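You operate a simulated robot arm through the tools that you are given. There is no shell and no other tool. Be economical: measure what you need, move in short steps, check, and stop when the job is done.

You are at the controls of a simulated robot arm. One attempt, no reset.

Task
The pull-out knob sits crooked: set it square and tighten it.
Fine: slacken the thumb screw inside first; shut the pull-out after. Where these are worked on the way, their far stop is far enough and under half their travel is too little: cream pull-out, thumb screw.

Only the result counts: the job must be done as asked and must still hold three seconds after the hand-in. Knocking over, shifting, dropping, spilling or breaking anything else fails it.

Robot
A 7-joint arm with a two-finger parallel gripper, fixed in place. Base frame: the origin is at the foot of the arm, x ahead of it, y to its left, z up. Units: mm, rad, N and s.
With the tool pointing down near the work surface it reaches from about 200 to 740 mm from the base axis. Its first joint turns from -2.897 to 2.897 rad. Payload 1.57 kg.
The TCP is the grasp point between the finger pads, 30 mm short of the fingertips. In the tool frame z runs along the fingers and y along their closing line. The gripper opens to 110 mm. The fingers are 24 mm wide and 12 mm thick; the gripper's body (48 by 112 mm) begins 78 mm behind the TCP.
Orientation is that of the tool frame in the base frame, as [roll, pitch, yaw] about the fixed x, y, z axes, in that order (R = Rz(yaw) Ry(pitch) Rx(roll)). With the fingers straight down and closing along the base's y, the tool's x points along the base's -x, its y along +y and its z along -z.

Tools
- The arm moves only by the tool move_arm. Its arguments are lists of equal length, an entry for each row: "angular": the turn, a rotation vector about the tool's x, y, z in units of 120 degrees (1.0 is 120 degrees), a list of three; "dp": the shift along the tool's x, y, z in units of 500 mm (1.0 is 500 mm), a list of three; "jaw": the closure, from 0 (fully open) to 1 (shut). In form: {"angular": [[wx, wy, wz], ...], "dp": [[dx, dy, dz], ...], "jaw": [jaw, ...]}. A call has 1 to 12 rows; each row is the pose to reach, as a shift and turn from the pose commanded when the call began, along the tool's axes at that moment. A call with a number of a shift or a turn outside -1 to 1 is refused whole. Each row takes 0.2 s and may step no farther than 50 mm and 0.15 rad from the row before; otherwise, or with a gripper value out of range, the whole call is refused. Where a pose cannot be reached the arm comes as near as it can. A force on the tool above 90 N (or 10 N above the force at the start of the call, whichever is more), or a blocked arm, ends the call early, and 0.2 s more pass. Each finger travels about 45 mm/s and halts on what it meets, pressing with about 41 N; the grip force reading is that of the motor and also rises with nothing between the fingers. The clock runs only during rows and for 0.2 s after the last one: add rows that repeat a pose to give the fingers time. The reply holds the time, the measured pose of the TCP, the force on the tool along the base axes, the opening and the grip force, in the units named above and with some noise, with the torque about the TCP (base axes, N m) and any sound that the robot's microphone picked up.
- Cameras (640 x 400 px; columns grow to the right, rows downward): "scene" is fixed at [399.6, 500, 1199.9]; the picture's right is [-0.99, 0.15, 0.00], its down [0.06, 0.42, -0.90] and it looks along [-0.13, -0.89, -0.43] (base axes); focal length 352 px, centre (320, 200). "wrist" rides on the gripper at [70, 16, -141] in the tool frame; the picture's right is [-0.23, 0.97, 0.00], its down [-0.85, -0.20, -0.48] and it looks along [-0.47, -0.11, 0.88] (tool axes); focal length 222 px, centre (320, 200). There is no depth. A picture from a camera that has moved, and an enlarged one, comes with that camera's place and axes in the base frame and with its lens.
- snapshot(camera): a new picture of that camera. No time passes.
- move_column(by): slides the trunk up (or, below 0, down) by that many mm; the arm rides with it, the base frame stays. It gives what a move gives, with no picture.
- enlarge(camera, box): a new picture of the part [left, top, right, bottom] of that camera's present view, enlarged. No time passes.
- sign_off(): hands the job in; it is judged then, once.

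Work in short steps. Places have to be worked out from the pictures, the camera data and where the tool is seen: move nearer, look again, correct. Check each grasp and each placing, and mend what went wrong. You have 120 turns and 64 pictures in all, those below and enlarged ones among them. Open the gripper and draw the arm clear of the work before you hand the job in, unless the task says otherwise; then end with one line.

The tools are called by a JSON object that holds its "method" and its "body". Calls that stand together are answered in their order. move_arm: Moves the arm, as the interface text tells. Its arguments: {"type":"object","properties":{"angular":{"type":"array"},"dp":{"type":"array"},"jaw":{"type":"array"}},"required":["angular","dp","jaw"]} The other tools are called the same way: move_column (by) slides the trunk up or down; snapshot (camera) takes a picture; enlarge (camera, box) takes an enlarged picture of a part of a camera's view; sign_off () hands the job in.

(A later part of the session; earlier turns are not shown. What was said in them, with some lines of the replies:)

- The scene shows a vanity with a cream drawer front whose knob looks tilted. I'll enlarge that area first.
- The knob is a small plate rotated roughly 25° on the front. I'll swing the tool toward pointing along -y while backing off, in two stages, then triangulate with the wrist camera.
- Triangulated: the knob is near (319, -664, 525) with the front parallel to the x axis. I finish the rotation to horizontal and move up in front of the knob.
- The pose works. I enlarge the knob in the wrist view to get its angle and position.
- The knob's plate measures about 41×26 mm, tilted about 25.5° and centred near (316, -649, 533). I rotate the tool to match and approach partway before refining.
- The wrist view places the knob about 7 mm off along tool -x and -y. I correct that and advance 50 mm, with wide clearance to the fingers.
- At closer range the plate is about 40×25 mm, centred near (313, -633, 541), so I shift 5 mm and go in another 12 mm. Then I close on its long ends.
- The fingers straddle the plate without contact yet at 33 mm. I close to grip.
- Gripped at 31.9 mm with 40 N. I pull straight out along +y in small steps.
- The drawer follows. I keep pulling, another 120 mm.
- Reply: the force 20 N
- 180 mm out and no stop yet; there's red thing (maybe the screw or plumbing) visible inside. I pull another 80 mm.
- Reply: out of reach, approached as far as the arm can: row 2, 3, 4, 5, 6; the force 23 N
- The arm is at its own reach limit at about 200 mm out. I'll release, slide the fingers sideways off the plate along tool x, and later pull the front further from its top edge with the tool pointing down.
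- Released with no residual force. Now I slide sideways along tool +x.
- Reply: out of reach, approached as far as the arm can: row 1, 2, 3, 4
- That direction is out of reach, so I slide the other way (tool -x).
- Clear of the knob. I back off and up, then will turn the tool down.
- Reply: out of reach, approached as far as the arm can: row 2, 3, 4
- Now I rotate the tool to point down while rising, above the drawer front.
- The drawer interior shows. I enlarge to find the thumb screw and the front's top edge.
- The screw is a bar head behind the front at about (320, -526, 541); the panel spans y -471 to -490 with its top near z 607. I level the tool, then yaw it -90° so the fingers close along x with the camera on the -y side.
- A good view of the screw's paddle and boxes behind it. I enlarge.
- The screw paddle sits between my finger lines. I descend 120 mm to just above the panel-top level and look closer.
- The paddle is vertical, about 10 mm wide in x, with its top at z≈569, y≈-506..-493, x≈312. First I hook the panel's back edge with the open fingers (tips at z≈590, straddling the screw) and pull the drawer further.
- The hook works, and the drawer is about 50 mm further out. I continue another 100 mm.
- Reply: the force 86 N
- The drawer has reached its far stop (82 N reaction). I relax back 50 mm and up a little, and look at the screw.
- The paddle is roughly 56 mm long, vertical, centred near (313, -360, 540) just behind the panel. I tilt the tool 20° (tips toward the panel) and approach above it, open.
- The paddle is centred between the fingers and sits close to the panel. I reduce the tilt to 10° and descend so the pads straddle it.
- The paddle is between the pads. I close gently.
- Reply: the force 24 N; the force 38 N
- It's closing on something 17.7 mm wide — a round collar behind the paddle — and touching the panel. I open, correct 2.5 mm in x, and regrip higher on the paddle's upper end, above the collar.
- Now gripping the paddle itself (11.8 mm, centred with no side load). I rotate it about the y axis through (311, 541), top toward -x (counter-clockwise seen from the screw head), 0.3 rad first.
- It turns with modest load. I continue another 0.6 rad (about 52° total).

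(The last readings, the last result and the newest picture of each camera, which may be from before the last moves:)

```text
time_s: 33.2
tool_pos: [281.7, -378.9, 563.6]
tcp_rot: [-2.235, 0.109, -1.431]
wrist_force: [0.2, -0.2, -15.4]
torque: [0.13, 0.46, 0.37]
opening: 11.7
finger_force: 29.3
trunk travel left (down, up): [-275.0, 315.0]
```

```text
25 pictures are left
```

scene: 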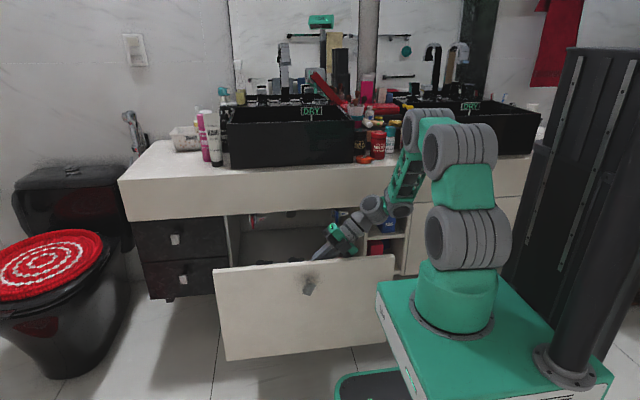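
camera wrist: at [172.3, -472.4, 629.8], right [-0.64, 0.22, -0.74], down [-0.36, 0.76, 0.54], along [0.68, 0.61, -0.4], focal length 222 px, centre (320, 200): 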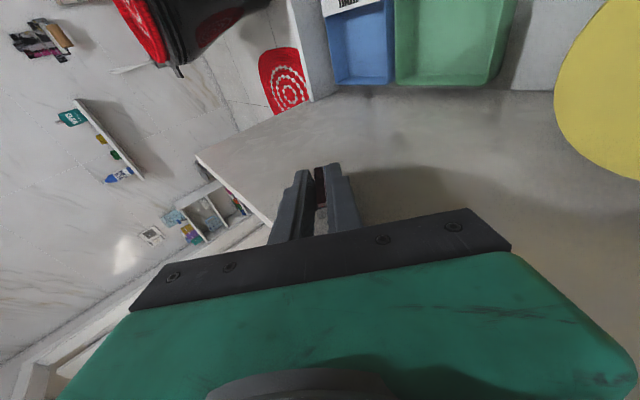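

Still turning freely. I continue another 0.36 rad (about 72° total).

{"method": "move_arm", "body": {"angular": [[0.0564, 0, -0.01], [0.1129, 0, -0.0199], [0.1693, 0, -0.0299]], "dp": [[0, 0.009, 0.0005], [0.0004, 0.0178, 0.0021], [0.0008, 0.0264, 0.0047]], "jaw": [1, 1, 1]}}

{"method": "snapshot", "body": {"camera": "scene"}}

```text
time_s: 33.8
tool_pos: [280.2, -386.0, 572.0]
tcp_rot: [-2.019, 0.06, -1.41]
wrist_force: [7.8, -0.5, 42.0]
torque: [2.16, 8.73, -0.02]
opening: 28.6
finger_force: 38.5
trunk travel left (down, up): [-275.0, 315.0]
stopped in row 2: the force on the tool passed its limit at 116 N (the readings are from after the stop); the commanded pose is now the measured one
```

```text
24 pictures are left
```

scene: 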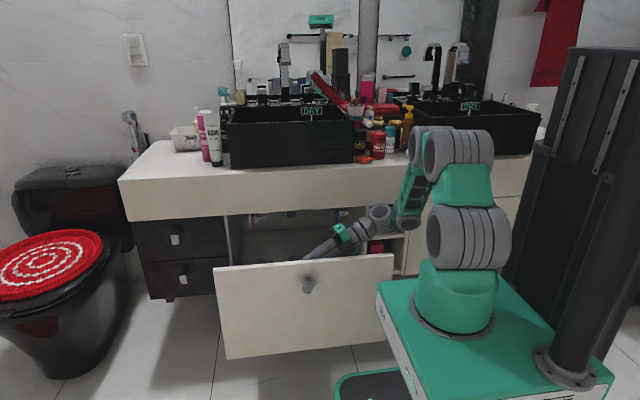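

A hard stop: force 116 N and the fingers pried open. I check in the wrist view whether it was the screw's stop or a collision.

{"method": "snapshot", "body": {"camera": "wrist"}}

{"method": "enlarge", "body": {"camera": "scene", "box": [280, 190, 420, 290]}}

```text
23 pictures are left
camera wrist: at [159.7, -478.8, 614.1], right [-0.46, 0.21, -0.86], down [-0.47, 0.77, 0.44], along [0.75, 0.61, -0.26], focal length 222 px, centre (320, 200)
```

wrist: 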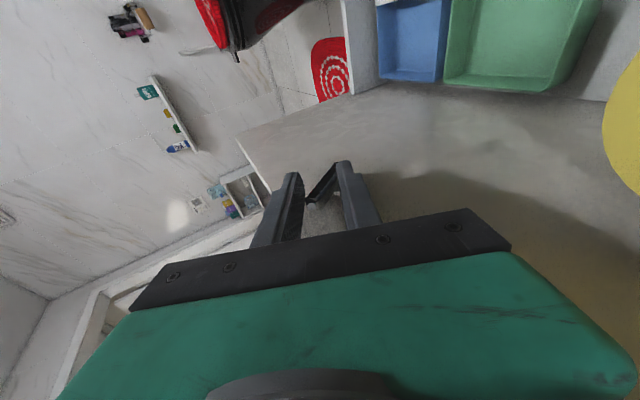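

```text
4.00 times, centred on (350, 240) of scene
camera zoom: at [399.6, 500.0, 1199.9], right [-0.99, 0.15, 0.0], down [0.06, 0.42, -0.9], along [-0.13, -0.89, -0.43], focal length 1410 px, centre (200, 40)
```

zoom: 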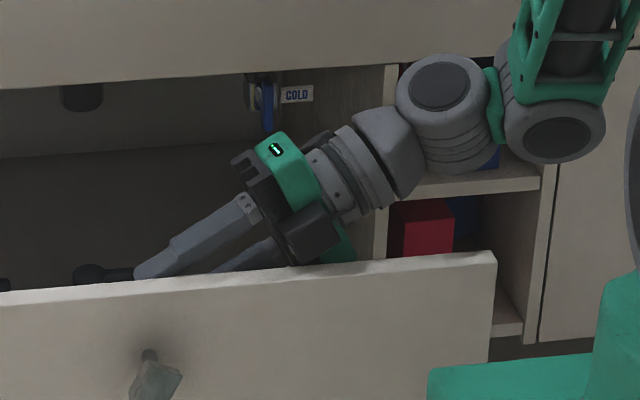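

The paddle got wedged at an angle; the screw probably met its stop near 55–60°. I open, retreat along the tool axis, and swing the tool upright to inspect.

{"method": "move_arm", "body": {"angular": [[0, 0, 0], [0, 0, 0], [0, 0, 0], [0, 0, 0], [0, 0, 0]], "dp": [[0, 0, 0], [0, 0, 0], [0, 0, -0.04], [0, 0, -0.09], [0, 0, -0.14]], "jaw": [0.5, 0.3, 0.3, 0.3, 0.3]}}

```text
time_s: 35.0
tool_pos: [217.9, -396.0, 596.3]
tcp_rot: [-2.02, 0.067, -1.408]
wrist_force: [0.6, 0.3, 0.4]
torque: [0.0, 0.02, 0.02]
opening: 77.1
finger_force: 0.0
trunk travel left (down, up): [-275.0, 315.0]
```

{"method": "move_arm", "body": {"angular": [[-0.066, 0, 0.0116], [-0.132, 0, 0.0233], [-0.198, 0, 0.0349], [-0.264, 0, 0.0465], [-0.33, 0, 0.0581], [-0.396, 0, 0.0698], [-0.462, 0, 0.0814], [-0.527, 0, 0.093]], "dp": [[0.0026, -0.02, 0.016], [0.0052, -0.04, 0.032], [0.0077, -0.06, 0.048], [0.0103, -0.08, 0.0638], [0.0129, -0.1, 0.08], [0.0155, -0.12, 0.0957], [0.018, -0.14, 0.1117], [0.0206, -0.16, 0.1276]], "jaw": [0.3, 0.3, 0.3, 0.3, 0.3, 0.3, 0.3, 0.3]}}

{"method": "enlarge", "body": {"camera": "wrist", "box": [240, 120, 400, 240]}}

```text
time_s: 36.8
tool_pos: [312.4, -394.5, 641.5]
tcp_rot: [3.136, 0.162, -1.57]
wrist_force: [-0.8, 0.2, -0.1]
torque: [0.0, -0.04, -0.01]
opening: 77.0
finger_force: 0.2
trunk travel left (down, up): [-275.0, 315.0]
```

```text
3.33 times, centred on (320, 180) of wrist
camera zoom: at [297.9, -485.8, 768.8], right [-0.97, 0.22, 0.04], down [0.2, 0.77, 0.61], along [0.1, 0.6, -0.79], focal length 740 px, centre (320, 267)
```

zoom: 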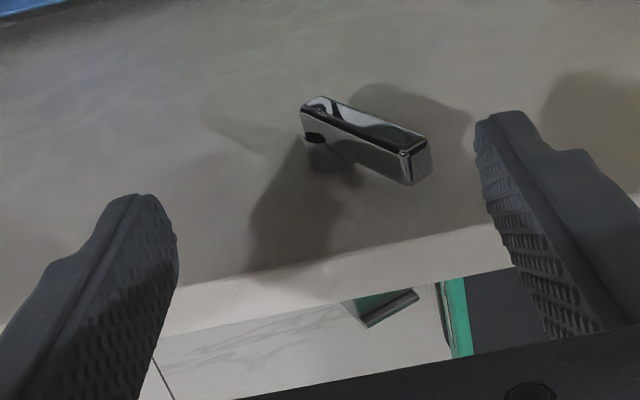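

The paddle now lies about 32° from vertical (it was dragged back on release). I'll lean the tool 32°, regrip its outer end, and turn it again in small steps with force checks.

{"method": "move_arm", "body": {"angular": [[0.0659, 0, -0.0116], [0.1317, 0, -0.0233], [0.1976, 0, -0.0349], [0.2634, 0, -0.0465]], "dp": [[-0.001, 0.027, 0.008], [-0.002, 0.054, 0.016], [-0.003, 0.081, 0.024], [-0.004, 0.108, 0.0326]], "jaw": [0.4, 0.5, 0.5, 0.5]}}

{"method": "enlarge", "body": {"camera": "wrist", "box": [240, 120, 400, 240]}}

```text
time_s: 37.8
tool_pos: [256.7, -390.7, 626.2]
tcp_rot: [-2.576, 0.133, -1.475]
wrist_force: [-0.1, 0.8, -0.4]
torque: [-0.03, 0.04, -0.03]
opening: 55.1
finger_force: 0.1
trunk travel left (down, up): [-275.0, 315.0]
```

```text
3.33 times, centred on (320, 180) of wrist
camera zoom: at [176.4, -482.0, 725.5], right [-0.85, 0.21, -0.49], down [-0.16, 0.77, 0.62], along [0.51, 0.6, -0.61], focal length 740 px, centre (320, 267)
```

zoom: 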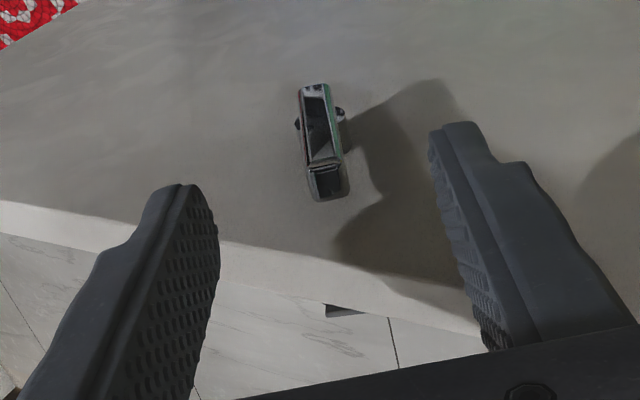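

The paddle is well aligned with the fingers. I advance 62 mm and close.

{"method": "move_arm", "body": {"angular": [[0, 0, 0], [0, 0, 0], [0, 0, 0], [0, 0, 0], [0, 0, 0], [0, 0, 0]], "dp": [[0, 0, 0.06], [0, 0, 0.124], [0, 0, 0.124], [0, 0, 0.124], [0, 0, 0.124], [0, 0, 0.124]], "jaw": [0.5, 0.5, 0.8, 1, 1, 1]}}

```text
time_s: 39.2
tool_pos: [289.6, -379.8, 574.6]
tcp_rot: [-2.579, 0.137, -1.476]
wrist_force: [-5.4, 0.7, -4.7]
torque: [-0.08, 0.27, -0.34]
opening: 11.7
finger_force: 25.0
trunk travel left (down, up): [-275.0, 315.0]
```

Gripped at 11.7 mm. I rotate 0.3 rad to about 50°.

{"method": "move_arm", "body": {"angular": [[0.047, 0, -0.0083], [0.0941, 0, -0.0166], [0.1411, 0, -0.0249]], "dp": [[0, 0.0075, 0.0004], [0.0003, 0.0149, 0.0015], [0.0006, 0.0222, 0.0033]], "jaw": [1, 1, 1]}}

{"method": "move_arm", "body": {"angular": [[0.0235, 0, -0.0042]], "dp": [[0, 0.0037, 0.0001]], "jaw": [1]}}

```text
time_s: 40.0
tool_pos: [280.7, -382.0, 567.9]
tcp_rot: [-2.277, 0.102, -1.437]
wrist_force: [-8.7, -1.7, -1.6]
torque: [0.63, 0.25, 0.21]
opening: 12.1
finger_force: 29.8
trunk travel left (down, up): [-275.0, 315.0]
```

```text
time_s: 40.4
tool_pos: [279.5, -381.5, 567.0]
tcp_rot: [-2.229, 0.094, -1.433]
wrist_force: [-9.9, -1.2, -2.2]
torque: [0.21, 0.34, -0.2]
opening: 11.8
finger_force: 29.4
trunk travel left (down, up): [-275.0, 315.0]
```

No stop yet at 52°. I go on in single small steps.

{"method": "move_arm", "body": {"angular": [[0.0235, 0, -0.0042]], "dp": [[0, 0.0037, 0.0001]], "jaw": [1]}}

{"method": "move_arm", "body": {"angular": [[0.0235, 0, -0.0042]], "dp": [[0, 0.0037, 0.0001]], "jaw": [1]}}

```text
time_s: 40.8
tool_pos: [278.1, -381.7, 563.8]
tcp_rot: [-2.178, 0.088, -1.426]
wrist_force: [-15.0, 0.4, -0.1]
torque: [0.16, 0.34, -0.31]
opening: 11.8
finger_force: 28.9
trunk travel left (down, up): [-275.0, 315.0]
```

```text
time_s: 41.2
tool_pos: [276.8, -381.7, 563.4]
tcp_rot: [-2.131, 0.083, -1.421]
wrist_force: [-11.1, 0.6, 10.6]
torque: [0.72, 5.47, -0.72]
opening: 12.0
finger_force: 29.5
trunk travel left (down, up): [-275.0, 315.0]
```

Torque jumped to 5.5 N·m with little net force: that's the screw's stop near 57°. I ease back slightly, open, and retreat straight along the tool axis.

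{"method": "move_arm", "body": {"angular": [[-0.012, 0, 0.0021], [-0.012, 0, 0.0021], [-0.012, 0, 0.0021], [-0.012, 0, 0.0021], [-0.012, 0, 0.0021], [-0.012, 0, 0.0021], [-0.012, 0, 0.0021]], "dp": [[0, -0.0015, 0], [0, -0.0015, 0], [0, -0.0015, 0], [0, -0.0015, 0], [0, -0.0015, -0.04], [0, -0.0015, -0.09], [0, -0.0015, -0.14]], "jaw": [1, 0.7, 0.5, 0.5, 0.5, 0.5, 0.5]}}

{"method": "enlarge", "body": {"camera": "wrist", "box": [240, 120, 400, 240]}}

```text
time_s: 42.8
tool_pos: [220.0, -391.9, 599.9]
tcp_rot: [-2.155, 0.085, -1.423]
wrist_force: [0.3, -0.2, 1.0]
torque: [0.04, -0.01, 0.03]
opening: 55.1
finger_force: 0.0
trunk travel left (down, up): [-275.0, 315.0]
```

```text
3.33 times, centred on (320, 180) of wrist
camera zoom: at [104.9, -484.3, 657.9], right [-0.57, 0.21, -0.79], down [-0.41, 0.76, 0.5], along [0.71, 0.61, -0.35], focal length 740 px, centre (320, 267)
```

zoom: 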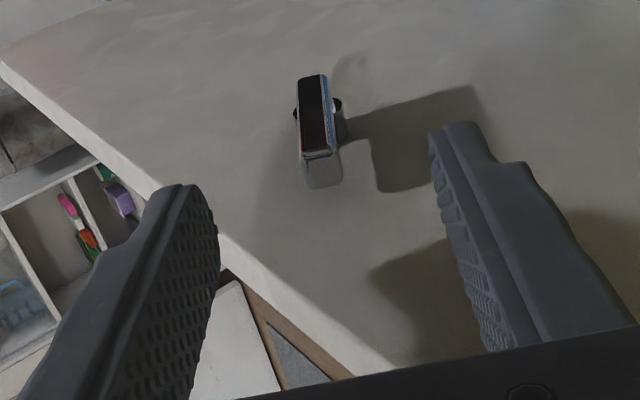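

The paddle stays at its stop, so the screw is slack. Next I go over the panel to grip the knob from above: rise, lean back to 26°, then cross to the front side.

{"method": "move_arm", "body": {"angular": [[-0.0627, 0, 0.0111], [-0.1253, 0, 0.0221], [-0.188, 0, 0.0332], [-0.2507, 0, 0.0443]], "dp": [[-0.0034, -0.0473, -0.019], [-0.0067, -0.0945, -0.0379], [-0.01, -0.1418, -0.0569], [-0.0134, -0.189, -0.0758]], "jaw": [0.5, 0.5, 0.5, 0.5]}}

```text
time_s: 43.8
tool_pos: [238.8, -388.9, 701.5]
tcp_rot: [-2.688, 0.148, -1.493]
wrist_force: [0.0, 0.9, 0.2]
torque: [0.01, -0.02, -0.01]
opening: 54.9
finger_force: 0.1
trunk travel left (down, up): [-275.0, 315.0]
```

{"method": "move_arm", "body": {"angular": [[0, 0.0417, 0], [0, 0.0833, 0], [0, 0.0833, 0]], "dp": [[-0.06, -0.006, 0.013], [-0.12, -0.012, 0.026], [-0.17, -0.018, 0.0388]], "jaw": [0.5, 0.5, 0.5]}}

{"method": "snapshot", "body": {"camera": "wrist"}}

{"method": "enlarge", "body": {"camera": "scene", "box": [250, 160, 390, 320]}}

```text
time_s: 44.6
tool_pos: [250.6, -303.5, 696.2]
tcp_rot: [-2.692, -0.013, -1.568]
wrist_force: [0.0, 0.6, -0.4]
torque: [0.03, 0.0, 0.02]
opening: 55.1
finger_force: 0.1
trunk travel left (down, up): [-275.0, 315.0]
```

```text
18 pictures are left
camera wrist: at [174.7, -370.1, 818.2], right [-0.88, 0.22, -0.43], down [-0.03, 0.86, 0.51], along [0.48, 0.46, -0.75], focal length 222 px, centre (320, 200)
```

wrist: 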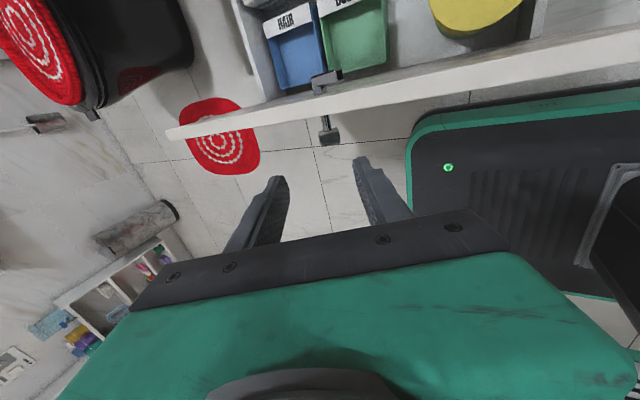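

```text
2.50 times, centred on (320, 240) of scene
camera zoom: at [399.6, 500.0, 1199.9], right [-0.99, 0.15, 0.0], down [0.06, 0.42, -0.9], along [-0.13, -0.89, -0.43], focal length 881 px, centre (320, 100)
```

zoom: 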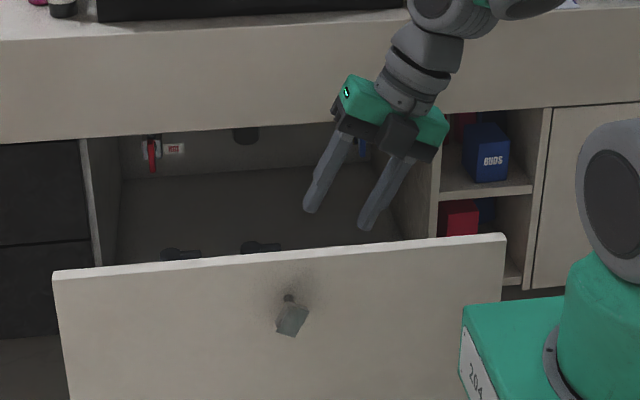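

The knob plate lies at about tool (-2, +11) on this axis, y≈-302. I centre and descend 148 mm along the tool axis.

{"method": "move_arm", "body": {"angular": [[0, 0, 0], [0, 0, 0], [0, 0, 0], [0, 0, 0], [0, 0, 0]], "dp": [[0, 0.023, 0.05], [0, 0.023, 0.12], [0, 0.023, 0.19], [0, 0.023, 0.25], [0, 0.023, 0.296]], "jaw": [0.5, 0.5, 0.5, 0.5, 0.5]}}

{"method": "enlarge", "body": {"camera": "wrist", "box": [220, 100, 420, 260]}}

```text
time_s: 45.8
tool_pos: [304.2, -306.9, 559.4]
tcp_rot: [-2.693, -0.014, -1.568]
wrist_force: [-1.0, 0.6, -0.2]
torque: [0.07, 0.03, -0.02]
opening: 54.8
finger_force: 0.0
trunk travel left (down, up): [-275.0, 315.0]
```

```text
2.50 times, centred on (320, 180) of wrist
camera zoom: at [229.3, -375.0, 681.1], right [-0.88, 0.22, -0.43], down [-0.03, 0.86, 0.51], along [0.48, 0.46, -0.75], focal length 555 px, centre (320, 250)
```

zoom: 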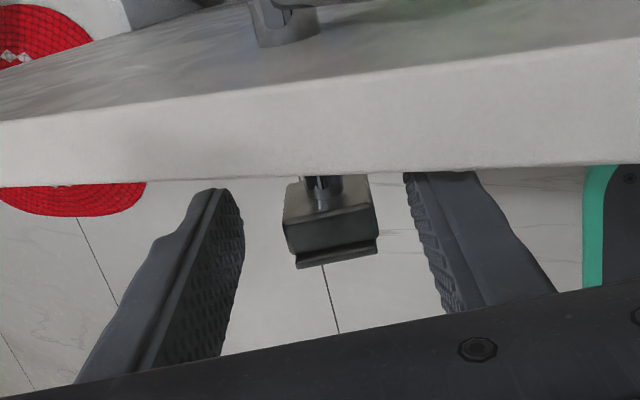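

Centred in closing direction; plate is ~12 mm further toward +y. I shift 10 mm that way and close.

{"method": "move_arm", "body": {"angular": [[0, 0, 0], [0, 0, 0], [0, 0, 0], [0, 0, 0], [0, 0, 0]], "dp": [[-0.02, 0, 0], [-0.02, 0, 0], [-0.02, 0, 0], [-0.02, 0, 0], [-0.02, 0, 0]], "jaw": [0.6, 0.75, 1, 1, 1]}}

{"method": "enlarge", "body": {"camera": "wrist", "box": [220, 100, 420, 260]}}

```text
time_s: 47.0
tool_pos: [301.9, -295.4, 560.1]
tcp_rot: [-2.696, -0.01, -1.572]
wrist_force: [-24.1, -1.6, -7.4]
torque: [-0.42, 0.52, -0.82]
opening: 28.0
finger_force: 37.9
trunk travel left (down, up): [-275.0, 315.0]
```

```text
2.50 times, centred on (320, 180) of wrist
camera zoom: at [227.4, -363.7, 680.6], right [-0.88, 0.22, -0.42], down [-0.03, 0.86, 0.51], along [0.48, 0.46, -0.75], focal length 555 px, centre (320, 250)
```

zoom: 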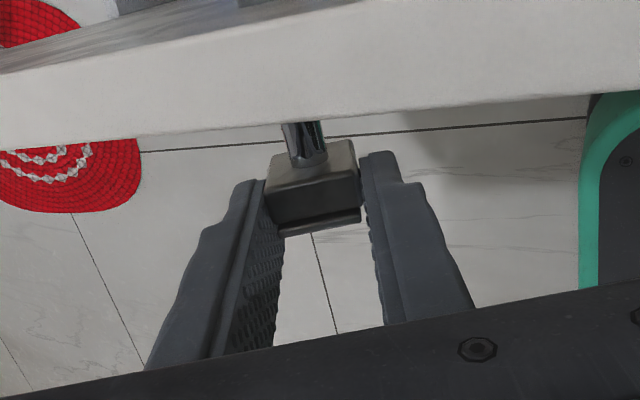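

Gripped the knob body (28 mm). Now I rotate it back upright by 0.446 rad about its axis.

{"method": "move_arm", "body": {"angular": [[-0.0716, 0, 0], [-0.1433, 0, 0], [-0.2128, 0, 0]], "dp": [[0, -0.0038, 0.0005], [0, -0.0084, 0.0019], [0, -0.0141, 0.0041]], "jaw": [1, 1, 1]}}

{"method": "enlarge", "body": {"camera": "scene", "box": [270, 230, 350, 330]}}

```text
time_s: 47.8
tool_pos: [310.5, -295.2, 561.2]
tcp_rot: [3.141, -0.009, -1.567]
wrist_force: [-15.6, 1.8, -13.7]
torque: [0.45, 0.31, -0.24]
opening: 27.9
finger_force: 38.4
trunk travel left (down, up): [-275.0, 315.0]
```

```text
4.00 times, centred on (310, 280) of scene
camera zoom: at [399.6, 500.0, 1199.9], right [-0.99, 0.15, 0.0], down [0.06, 0.42, -0.9], along [-0.13, -0.89, -0.43], focal length 1410 px, centre (360, -120)
```

zoom: 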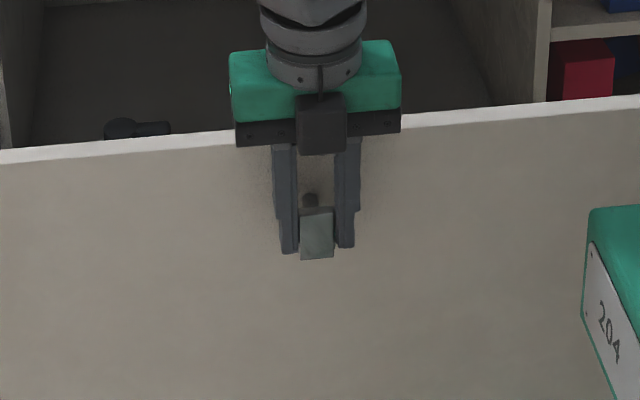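

The knob looks upright. I open and lift clear, then check its angle.

{"method": "move_arm", "body": {"angular": [[0, 0, 0], [0, 0, 0], [0, 0, 0], [0, 0, 0], [0, 0, 0], [0, 0, 0]], "dp": [[0, 0.003, 0], [0, 0.003, 0], [0, 0.003, 0], [0, 0.003, -0.08], [0, 0.003, -0.17], [0, 0.003, -0.26]], "jaw": [0.9, 0.7, 0.5, 0.5, 0.5, 0.5]}}

{"method": "enlarge", "body": {"camera": "scene", "box": [280, 260, 340, 310]}}

```text
time_s: 49.2
tool_pos: [309.2, -293.7, 694.8]
tcp_rot: [-3.137, -0.013, -1.566]
wrist_force: [-0.2, -0.6, 0.7]
torque: [0.02, 0.03, 0.03]
opening: 55.1
finger_force: 0.1
trunk travel left (down, up): [-275.0, 315.0]
```

```text
8.00 times, centred on (310, 285) of scene
camera zoom: at [399.6, 500.0, 1199.9], right [-0.99, 0.15, 0.0], down [0.06, 0.42, -0.9], along [-0.13, -0.89, -0.43], focal length 2820 px, centre (400, -480)
```

zoom: 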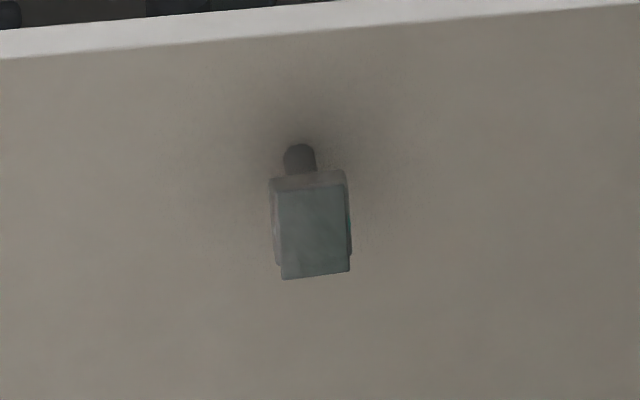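

The knob seems about 2° over-turned. I measure it at higher zoom.

{"method": "enlarge", "body": {"camera": "scene", "box": [300, 277, 328, 297]}}

```text
16.00 times, centred on (314, 287) of scene
camera zoom: at [399.6, 500.0, 1199.9], right [-0.99, 0.15, 0.0], down [0.06, 0.42, -0.9], along [-0.13, -0.89, -0.43], focal length 5640 px, centre (416, -1192)
```

zoom: 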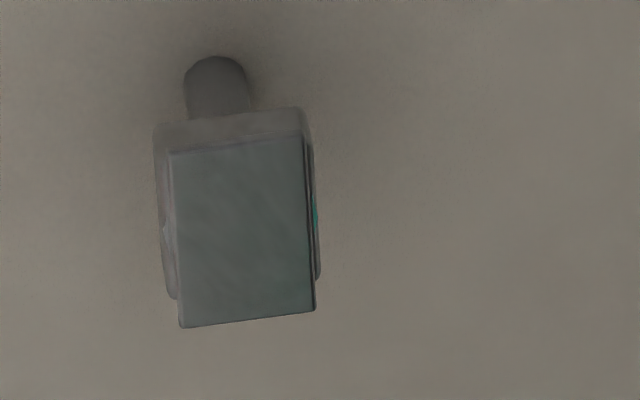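

It's roughly 2° over-turned. I go back down and regrip with the tool exactly upright, and check while gripped.

{"method": "move_arm", "body": {"angular": [[0, 0, 0], [0, 0, 0], [0, 0, 0], [0, 0, 0], [0, 0, 0], [0, 0, 0], [0, 0, 0]], "dp": [[0, 0, 0.09], [0, 0, 0.18], [0, 0, 0.262], [0, 0, 0.262], [0, 0, 0.262], [0, 0, 0.262], [0, 0, 0.262]], "jaw": [0.5, 0.5, 0.5, 0.7, 0.85, 1, 1]}}

{"method": "enlarge", "body": {"camera": "scene", "box": [300, 277, 328, 297]}}

```text
time_s: 50.8
tool_pos: [311.1, -292.3, 564.3]
tcp_rot: [-3.137, -0.015, -1.566]
wrist_force: [16.3, -0.7, -5.0]
torque: [-0.16, -0.39, 0.08]
opening: 27.9
finger_force: 30.2
trunk travel left (down, up): [-275.0, 315.0]
```

```text
16.00 times, centred on (314, 287) of scene
camera zoom: at [399.6, 500.0, 1199.9], right [-0.99, 0.15, 0.0], down [0.06, 0.42, -0.9], along [-0.13, -0.89, -0.43], focal length 5640 px, centre (416, -1192)
```

zoom: 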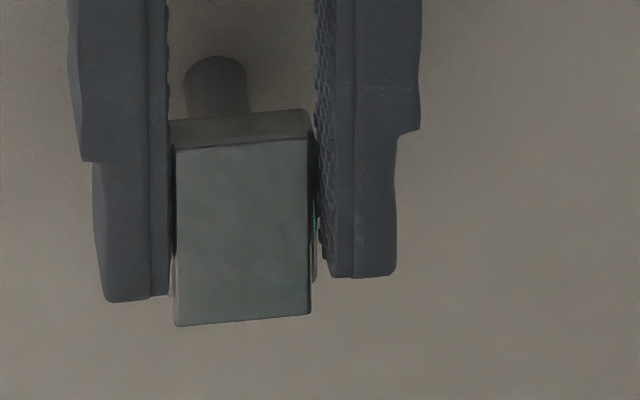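

Gripped, the knob now reads within about 1° of square. I relieve the 16 N side load and then release gently.

{"method": "move_arm", "body": {"angular": [[0, 0, 0]], "dp": [[0, -0.0024, 0]], "jaw": [1]}}

{"method": "move_arm", "body": {"angular": [[0, 0, 0], [0, 0, 0], [0, 0, 0], [0, 0, 0], [0, 0, 0], [0, 0, 0], [0, 0, 0]], "dp": [[0, 0, 0], [0, 0, 0], [0, 0, 0], [0, 0, 0], [0, 0, -0.08], [0, 0, -0.17], [0, 0, -0.26]], "jaw": [0.9, 0.8, 0.7, 0.5, 0.5, 0.5, 0.5]}}

{"method": "enlarge", "body": {"camera": "scene", "box": [300, 277, 328, 297]}}

```text
time_s: 51.2
tool_pos: [310.9, -294.0, 564.4]
tcp_rot: [-3.138, -0.016, -1.567]
wrist_force: [13.3, 1.0, 6.5]
torque: [0.21, -0.28, 0.39]
opening: 27.9
finger_force: 38.4
trunk travel left (down, up): [-275.0, 315.0]
```

```text
time_s: 52.8
tool_pos: [307.8, -292.3, 692.6]
tcp_rot: [-3.14, -0.012, -1.569]
wrist_force: [-0.3, -0.4, 0.0]
torque: [0.03, 0.02, 0.01]
opening: 55.2
finger_force: 0.1
trunk travel left (down, up): [-275.0, 315.0]
```

```text
16.00 times, centred on (314, 287) of scene
camera zoom: at [399.6, 500.0, 1199.9], right [-0.99, 0.15, 0.0], down [0.06, 0.42, -0.9], along [-0.13, -0.89, -0.43], focal length 5640 px, centre (416, -1192)
```

zoom: 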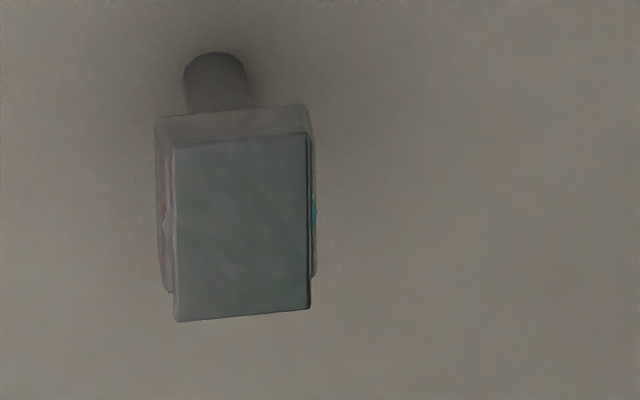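

The knob is square within measurement error. Now back over the panel to the screw side: lean and rise first, then cross.

{"method": "move_arm", "body": {"angular": [[0.0542, 0, 0], [0.1084, 0, 0], [0.1626, 0, 0], [0.2168, 0, 0]], "dp": [[0, 0.03, -0.005], [0, 0.06, -0.01], [0, 0.09, -0.015], [0, 0.12, -0.02]], "jaw": [0.5, 0.5, 0.5, 0.5]}}

{"method": "move_arm", "body": {"angular": [[0, -0.0417, 0], [0, -0.0833, 0], [0, -0.0833, 0]], "dp": [[0.06, 0.005, -0.002], [0.12, 0.01, -0.004], [0.19, 0.014, -0.007]], "jaw": [0.5, 0.5, 0.5]}}

```text
time_s: 53.8
tool_pos: [250.0, -293.7, 704.2]
tcp_rot: [-2.683, -0.015, -1.568]
wrist_force: [1.0, 0.9, 0.6]
torque: [0.01, 0.0, 0.01]
opening: 55.1
finger_force: 0.2
trunk travel left (down, up): [-275.0, 315.0]
```

```text
time_s: 54.6
tool_pos: [246.0, -390.4, 701.2]
tcp_rot: [-2.68, 0.145, -1.49]
wrist_force: [0.0, -0.1, -0.3]
torque: [0.0, -0.02, -0.02]
opening: 54.8
finger_force: 0.1
trunk travel left (down, up): [-275.0, 315.0]
```

{"method": "move_arm", "body": {"angular": [[0.0618, 0, -0.0109], [0.1236, 0, -0.0218], [0.1853, 0, -0.0328], [0.2471, 0, -0.0437]], "dp": [[0.0077, 0.0341, 0.0387], [0.0153, 0.0682, 0.0774], [0.023, 0.1023, 0.1161], [0.0306, 0.1364, 0.1548]], "jaw": [0.5, 0.5, 0.5, 0.5]}}

{"method": "enlarge", "body": {"camera": "wrist", "box": [240, 120, 400, 240]}}

```text
time_s: 55.6
tool_pos: [215.3, -393.0, 602.9]
tcp_rot: [-2.15, 0.083, -1.424]
wrist_force: [0.0, -0.2, -0.4]
torque: [-0.02, 0.05, 0.01]
opening: 55.2
finger_force: 0.1
trunk travel left (down, up): [-275.0, 315.0]
```

```text
3.33 times, centred on (320, 180) of wrist
camera zoom: at [101.4, -485.9, 661.2], right [-0.57, 0.21, -0.79], down [-0.41, 0.77, 0.5], along [0.71, 0.61, -0.35], focal length 740 px, centre (320, 267)
```

zoom: 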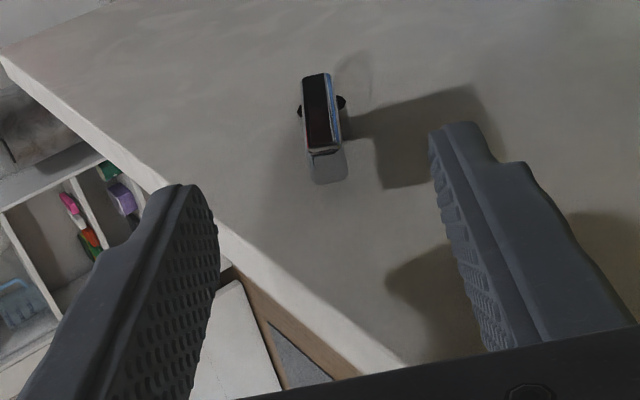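

The paddle is where I left it. I advance 73 mm and grip.

{"method": "move_arm", "body": {"angular": [[0, 0, 0], [0, 0, 0], [0, 0, 0], [0, 0, 0], [0, 0, 0], [0, 0, 0], [0, 0, 0]], "dp": [[0, 0.002, 0.05], [0, 0.002, 0.1], [0, 0.002, 0.146], [0, 0.002, 0.146], [0, 0.002, 0.146], [0, 0.002, 0.146], [0, 0.002, 0.146]], "jaw": [0.5, 0.5, 0.5, 0.8, 1, 1, 1]}}

```text
time_s: 57.2
tool_pos: [274.8, -382.0, 562.1]
tcp_rot: [-2.149, 0.081, -1.42]
wrist_force: [10.7, -1.4, 18.9]
torque: [0.17, -1.03, -0.8]
opening: 12.5
finger_force: 25.3
trunk travel left (down, up): [-275.0, 315.0]
```

Gripped at 12.5 mm. I rotate the paddle back 0.84 rad toward vertical (tightening).

{"method": "move_arm", "body": {"angular": [[-0.0564, 0, 0.01], [-0.1129, 0, 0.0199], [-0.1693, 0, 0.0299], [-0.2258, 0, 0.0399], [-0.2822, 0, 0.0499], [-0.3387, 0, 0.0598], [-0.3951, 0, 0.0698]], "dp": [[0, -0.012, 0.0006], [0.0004, -0.0225, 0.0024], [0.0009, -0.0326, 0.0053], [0.0017, -0.0418, 0.0094], [0.0026, -0.0504, 0.0144], [0.0036, -0.0584, 0.0206], [0.0049, -0.0655, 0.0275]], "jaw": [1, 1, 1, 1, 1, 1, 1]}}

```text
time_s: 58.8
tool_pos: [305.6, -380.6, 580.6]
tcp_rot: [-2.998, 0.159, -1.543]
wrist_force: [8.1, 0.3, 16.5]
torque: [0.5, -0.44, -0.39]
opening: 11.9
finger_force: 29.1
trunk travel left (down, up): [-275.0, 315.0]
```

Lean is 0.14 rad now. I continue in small steps, watching torque.

{"method": "move_arm", "body": {"angular": [[-0.0235, 0, 0.0042], [-0.047, 0, 0.0083]], "dp": [[0, -0.0042, 0.0001], [0.0001, -0.0084, 0.0004]], "jaw": [1, 1]}}

{"method": "move_arm", "body": {"angular": [[-0.0235, 0, 0.0042]], "dp": [[0, -0.0042, 0.0001]], "jaw": [1]}}

```text
time_s: 59.4
tool_pos: [309.3, -380.2, 580.6]
tcp_rot: [-3.099, 0.159, -1.562]
wrist_force: [12.5, -0.7, 21.7]
torque: [0.17, -0.52, -0.32]
opening: 11.9
finger_force: 28.8
trunk travel left (down, up): [-275.0, 315.0]
```

```text
time_s: 59.8
tool_pos: [312.8, -380.3, 580.0]
tcp_rot: [3.136, 0.16, -1.569]
wrist_force: [11.9, -0.8, 20.9]
torque: [0.22, -0.74, -0.32]
opening: 11.7
finger_force: 29.1
trunk travel left (down, up): [-275.0, 315.0]
```

{"method": "move_arm", "body": {"angular": [[-0.0191, 0, 0.0034]], "dp": [[0, -0.0034, 0.0001]], "jaw": [1]}}

```text
time_s: 60.2
tool_pos: [311.8, -378.5, 579.8]
tcp_rot: [3.093, 0.161, -1.578]
wrist_force: [5.3, 0.1, 18.2]
torque: [-0.34, -1.16, 0.12]
opening: 12.8
finger_force: 30.2
trunk travel left (down, up): [-275.0, 315.0]
```

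{"method": "move_arm", "body": {"angular": [[-0.0191, 0, 0.0034]], "dp": [[0, -0.0034, 0.0001]], "jaw": [1]}}

```text
time_s: 60.6
tool_pos: [312.6, -378.0, 579.6]
tcp_rot: [3.048, 0.163, -1.589]
wrist_force: [-10.0, -1.4, 18.0]
torque: [-0.42, -1.06, 0.2]
opening: 14.2
finger_force: 30.6
trunk travel left (down, up): [-275.0, 315.0]
```

The jaws are being wedged open by a paddle that no longer turns: it's at its tight stop (vertical). I undo the last 0.08 rad, open and rise; then check knob and paddle.

{"method": "move_arm", "body": {"angular": [[0.036, 0, -0.0065], [0.036, 0, -0.0065], [0.036, 0, -0.0065], [0.036, 0, -0.0065], [0.036, 0, -0.0065], [0.036, 0, -0.0065], [0.036, 0, -0.0065]], "dp": [[0, 0.005, 0], [0, 0.005, 0], [0, 0.005, 0], [0, 0.005, 0], [0, 0.005, -0.05], [0, 0.005, -0.1], [0, 0.005, -0.16]], "jaw": [1, 0.8, 0.6, 0.5, 0.5, 0.5, 0.5]}}

{"method": "enlarge", "body": {"camera": "wrist", "box": [240, 120, 400, 240]}}

{"method": "enlarge", "body": {"camera": "scene", "box": [300, 277, 328, 297]}}

```text
time_s: 62.2
tool_pos: [319.1, -391.9, 657.5]
tcp_rot: [3.128, 0.162, -1.57]
wrist_force: [0.5, -0.4, 0.5]
torque: [0.01, 0.02, 0.03]
opening: 55.1
finger_force: 0.1
trunk travel left (down, up): [-275.0, 315.0]
```

```text
3.33 times, centred on (320, 180) of wrist
camera zoom: at [304.6, -484.2, 786.1], right [-0.97, 0.22, 0.05], down [0.21, 0.77, 0.61], along [0.1, 0.6, -0.79], focal length 740 px, centre (320, 267)
```

zoom: 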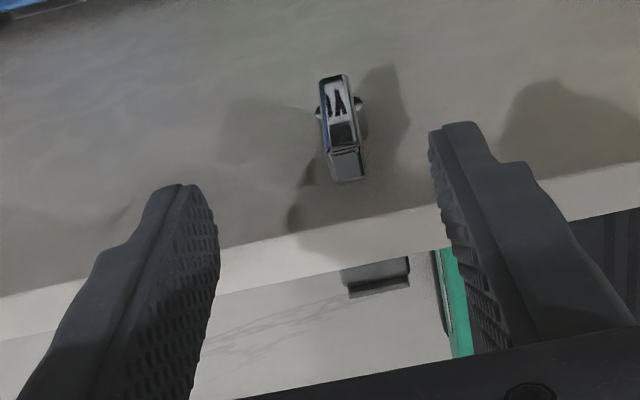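

```text
16.00 times, centred on (314, 287) of scene
camera zoom: at [399.6, 500.0, 1199.9], right [-0.99, 0.15, 0.0], down [0.06, 0.42, -0.9], along [-0.13, -0.89, -0.43], focal length 5640 px, centre (416, -1192)
```

zoom: 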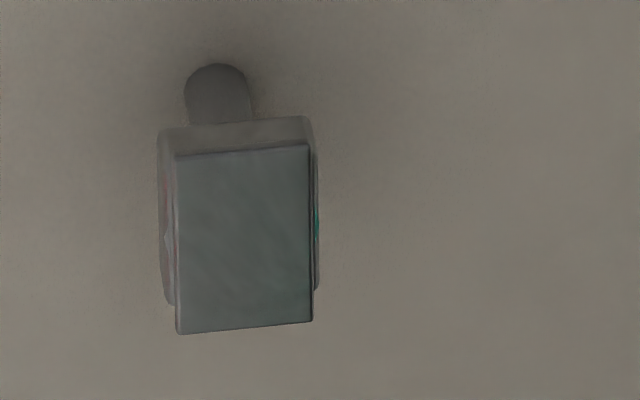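

The knob stays square and the paddle is vertical and tight. Now I cross back to the front, fingers opened wide, to push the drawer shut against the panel's upper front either side of the knob.

{"method": "move_arm", "body": {"angular": [[0, 0.0388, 0], [0, 0.0775, 0], [0, 0.0775, 0], [0, 0.0775, 0]], "dp": [[-0.0129, 0, -0.079], [-0.1076, 0.012, -0.0636], [-0.1944, 0.012, -0.0494], [-0.2044, 0.012, -0.0494]], "jaw": [0.5, 0.4, 0.2, 0]}}

{"method": "move_arm", "body": {"angular": [[0, 0, 0], [0, 0, 0], [0, 0, 0], [0, 0, 0]], "dp": [[0, 0, 0.05], [0, 0, 0.1], [0, 0, 0.15], [0, 0, 0.2]], "jaw": [0, 0, 0, 0]}}

{"method": "snapshot", "body": {"camera": "scene"}}

```text
time_s: 63.2
tool_pos: [314.1, -294.7, 698.7]
tcp_rot: [3.129, 0.001, -1.568]
wrist_force: [0.5, -0.1, -0.2]
torque: [-0.01, 0.02, 0.01]
opening: 109.7
finger_force: 0.0
trunk travel left (down, up): [-275.0, 315.0]
```

```text
time_s: 64.2
tool_pos: [312.0, -295.6, 599.1]
tcp_rot: [3.129, 0.0, -1.569]
wrist_force: [0.4, 1.1, 0.9]
torque: [0.0, -0.03, -0.01]
opening: 110.1
finger_force: 0.0
trunk travel left (down, up): [-275.0, 315.0]
```

```text
6 pictures are left
```

scene: 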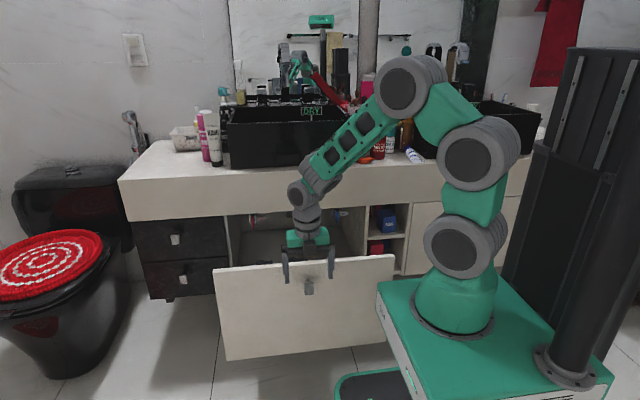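

Fingers are in front of the panel, straddling the knob. I push along -y by 200 mm.

{"method": "move_arm", "body": {"angular": [[0, 0, 0], [0, 0, 0], [0, 0, 0], [0, 0, 0], [0, 0, 0], [0, 0, 0], [0, 0, 0], [0, 0, 0], [0, 0, 0], [0, 0, 0]], "dp": [[0.03, 0, 0], [0.06, 0, 0], [0.1, 0, 0], [0.14, 0, 0], [0.18, 0, 0], [0.22, 0, 0], [0.26, 0, 0], [0.3, 0, 0], [0.35, 0, 0], [0.4, 0, 0]], "jaw": [0, 0, 0, 0, 0, 0, 0, 0, 0, 0]}}

```text
time_s: 66.4
tool_pos: [313.2, -497.1, 599.6]
tcp_rot: [3.13, -0.001, -1.567]
wrist_force: [0.5, 0.7, 0.5]
torque: [-0.03, -0.01, -0.01]
opening: 110.2
finger_force: 0.0
trunk travel left (down, up): [-275.0, 315.0]
```

{"method": "move_arm", "body": {"angular": [[0, 0, 0], [0, 0, 0], [0, 0, 0]], "dp": [[0.04, 0, 0], [0.08, 0, 0], [0.1, 0, 0]], "jaw": [0, 0, 0]}}

{"method": "snapshot", "body": {"camera": "scene"}}

```text
time_s: 67.2
tool_pos: [313.4, -546.3, 600.7]
tcp_rot: [3.129, -0.001, -1.569]
wrist_force: [-0.8, 0.2, 0.8]
torque: [0.01, 0.01, 0.01]
opening: 109.7
finger_force: 0.0
trunk travel left (down, up): [-275.0, 315.0]
```

```text
5 pictures are left
```

scene: 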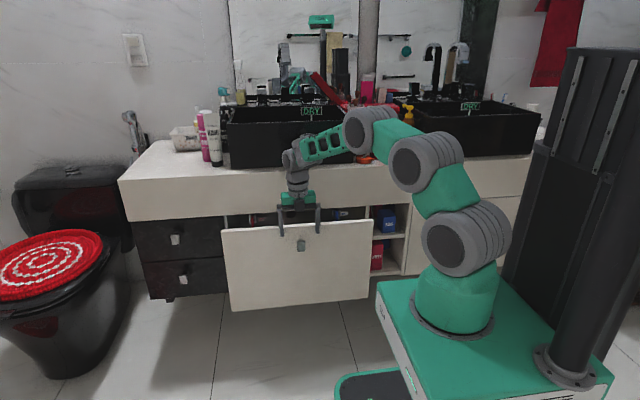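

The drawer is mostly in. I back off and up, yawing the tool back 90°, so I can finish the push with the fingers horizontal.

{"method": "move_arm", "body": {"angular": [[0, 0, 0], [0, 0, 0.068], [0, 0, 0.136], [0, 0, 0.204], [0, 0, 0.272], [0, 0, 0.34], [0, 0, 0.408], [0, 0, 0.476], [0, 0, 0.544], [0, 0, 0.612], [0, 0, 0.68], [0, 0, 0.75]], "dp": [[-0.06, 0, 0], [-0.12, 0, -0.04], [-0.18, 0, -0.08], [-0.24, 0, -0.12], [-0.3, 0, -0.16], [-0.34, 0, -0.2], [-0.36, 0, -0.24], [-0.38, 0, -0.26], [-0.4, 0, -0.26], [-0.4, 0, -0.26], [-0.4, 0, -0.26], [-0.4, 0, -0.26]], "jaw": [0, 0, 0, 0.2, 0.4, 0.6, 0.8, 1, 1, 1, 1, 1]}}

```text
time_s: 69.8
tool_pos: [315.4, -344.9, 730.5]
tcp_rot: [3.141, -0.012, -3.141]
wrist_force: [0.2, -1.4, -0.1]
torque: [0.04, 0.03, -0.02]
opening: 0.0
finger_force: 21.5
trunk travel left (down, up): [-275.0, 315.0]
```

{"method": "move_arm", "body": {"angular": [[0.068, 0, 0], [0.136, 0, 0], [0.204, 0, 0], [0.272, 0, 0], [0.34, 0, 0], [0.408, 0, 0], [0.476, 0, 0], [0.544, 0, 0], [0.612, 0, 0], [0.68, 0, 0], [0.75, 0, 0]], "dp": [[0, -0.023, 0.045], [0.001, -0.046, 0.09], [0.001, -0.069, 0.134], [0.001, -0.091, 0.178], [0.002, -0.114, 0.223], [0.002, -0.137, 0.267], [0.003, -0.16, 0.312], [0.003, -0.182, 0.356], [0.003, -0.205, 0.4], [0.004, -0.228, 0.445], [0.004, -0.25, 0.49]], "jaw": [1, 1, 1, 1, 1, 1, 1, 1, 1, 1, 1]}}

{"method": "snapshot", "body": {"camera": "wrist"}}

```text
time_s: 72.2
tool_pos: [309.2, -469.8, 484.4]
tcp_rot: [-1.567, -0.013, -3.139]
wrist_force: [1.4, 0.9, -0.2]
torque: [-0.04, -0.03, 0.01]
opening: 0.0
finger_force: 22.0
trunk travel left (down, up): [-275.0, 315.0]
```

```text
4 pictures are left
camera wrist: at [240.1, -328.2, 469.0], right [0.21, 0.0, -0.98], down [0.86, 0.48, 0.19], along [0.47, -0.88, 0.11], focal length 222 px, centre (320, 200)
```

wrist: 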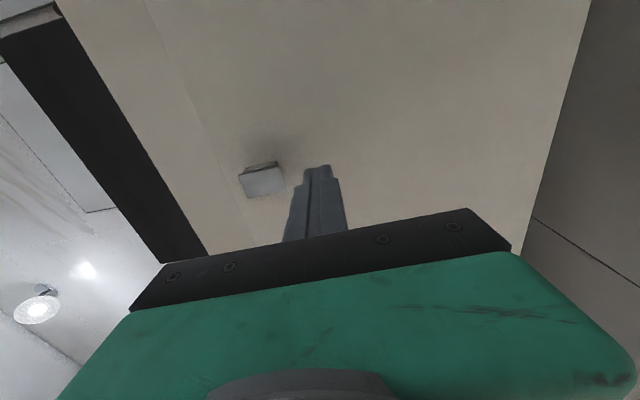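

The closed fingers point at the panel below the knob. I push forward slowly.

{"method": "move_arm", "body": {"angular": [[0, 0, 0], [0, 0, 0], [0, 0, 0], [0, 0, 0], [0, 0, 0], [0, 0, 0], [0, 0, 0], [0, 0, 0], [0, 0, 0], [0, 0, 0]], "dp": [[0, 0, 0.04], [0, 0, 0.08], [0, 0, 0.12], [0, 0, 0.15], [0, 0, 0.18], [0, 0, 0.21], [0, 0, 0.24], [0, 0, 0.265], [0, 0, 0.285], [0, 0, 0.3]], "jaw": [1, 1, 1, 1, 1, 1, 1, 1, 1, 1]}}

```text
time_s: 74.4
tool_pos: [310.1, -621.0, 486.0]
tcp_rot: [-1.571, -0.013, -3.14]
wrist_force: [0.4, -0.9, 0.3]
torque: [-0.03, 0.0, 0.04]
opening: 0.1
finger_force: 21.4
trunk travel left (down, up): [-275.0, 315.0]
```

{"method": "move_arm", "body": {"angular": [[0, 0, 0], [0, 0, 0], [0, 0, 0], [0, 0, 0]], "dp": [[0, 0, 0.01], [0, 0, 0.02], [0, 0, 0.03], [0, 0, 0.04]], "jaw": [1, 1, 1, 1]}}

{"method": "enlarge", "body": {"camera": "scene", "box": [210, 180, 390, 310]}}

```text
time_s: 75.4
tool_pos: [311.4, -640.4, 485.4]
tcp_rot: [-1.57, -0.012, -3.14]
wrist_force: [-0.8, -0.1, -0.7]
torque: [-0.02, -0.02, 0.0]
opening: 0.0
finger_force: 21.4
trunk travel left (down, up): [-275.0, 315.0]
```

```text
3.08 times, centred on (300, 245) of scene
camera zoom: at [399.6, 500.0, 1199.9], right [-0.99, 0.15, 0.0], down [0.06, 0.42, -0.9], along [-0.13, -0.89, -0.43], focal length 1085 px, centre (382, 62)
```

zoom: 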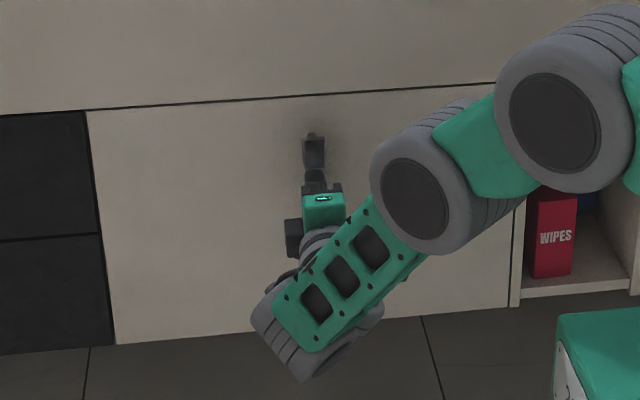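

Nearly shut. I keep pushing gently until I feel the end stop.

{"method": "move_arm", "body": {"angular": [[0, 0, 0], [0, 0, 0], [0, 0, 0]], "dp": [[0, 0, 0.006], [0, 0, 0.012], [0, 0, 0.018]], "jaw": [1, 1, 1]}}

```text
time_s: 76.2
tool_pos: [310.8, -644.0, 484.1]
tcp_rot: [-1.573, -0.019, -3.138]
wrist_force: [-8.5, 88.4, 20.4]
torque: [-0.62, -0.14, -1.28]
opening: 0.1
finger_force: 21.1
trunk travel left (down, up): [-275.0, 315.0]
```

The drawer is firmly at its closed stop (88 N). I withdraw straight back, then check.

{"method": "move_arm", "body": {"angular": [[0, 0, 0], [0, 0, 0], [0, 0, 0], [0, 0, 0], [0, 0, 0], [0, 0, 0]], "dp": [[0, 0, -0.04], [0, 0, -0.1], [0, 0, -0.18], [0, 0, -0.26], [0, 0, -0.32], [0, 0, -0.36]], "jaw": [1, 1, 0.8, 0.5, 0.2, 0]}}

{"method": "enlarge", "body": {"camera": "scene", "box": [220, 180, 380, 300]}}

{"method": "enlarge", "body": {"camera": "scene", "box": [272, 210, 322, 246]}}

```text
time_s: 77.6
tool_pos: [309.3, -470.6, 483.3]
tcp_rot: [-1.571, -0.012, -3.14]
wrist_force: [0.7, -0.5, -0.5]
torque: [0.0, -0.01, -0.02]
opening: 80.4
finger_force: 0.0
trunk travel left (down, up): [-275.0, 315.0]
```

```text
3.33 times, centred on (300, 240) of scene
camera zoom: at [399.6, 500.0, 1199.9], right [-0.99, 0.15, 0.0], down [0.06, 0.42, -0.9], along [-0.13, -0.89, -0.43], focal length 1175 px, centre (387, 67)
```

zoom: 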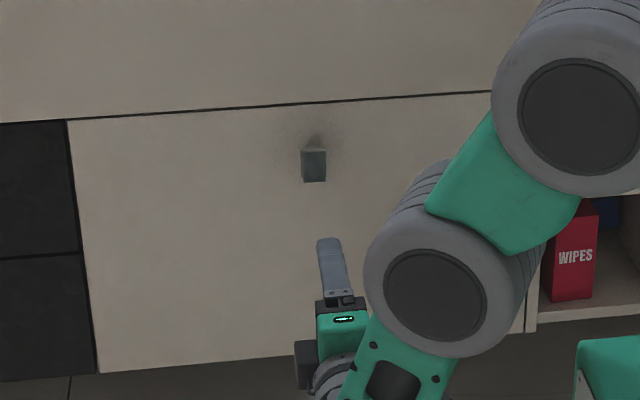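

```text
11.11 times, centred on (297, 228) of scene
camera zoom: at [399.6, 500.0, 1199.9], right [-0.99, 0.15, 0.0], down [0.06, 0.42, -0.9], along [-0.13, -0.89, -0.43], focal length 3917 px, centre (576, -111)
```

zoom: 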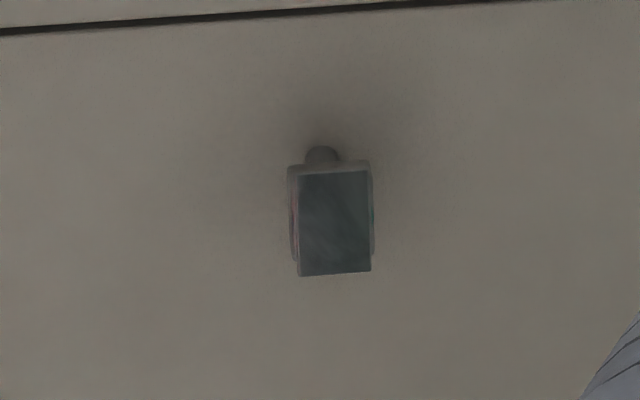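

The seam matches the start picture, the knob is square, and the arm is clear with the gripper open. I hand in.

{"method": "sign_off", "body": {}}

```text
The job is handed in.
```

The knob is set square to within about 1°, the thumb screw inside was slackened and then tightened to its stop, and the cream pull-out is shut.
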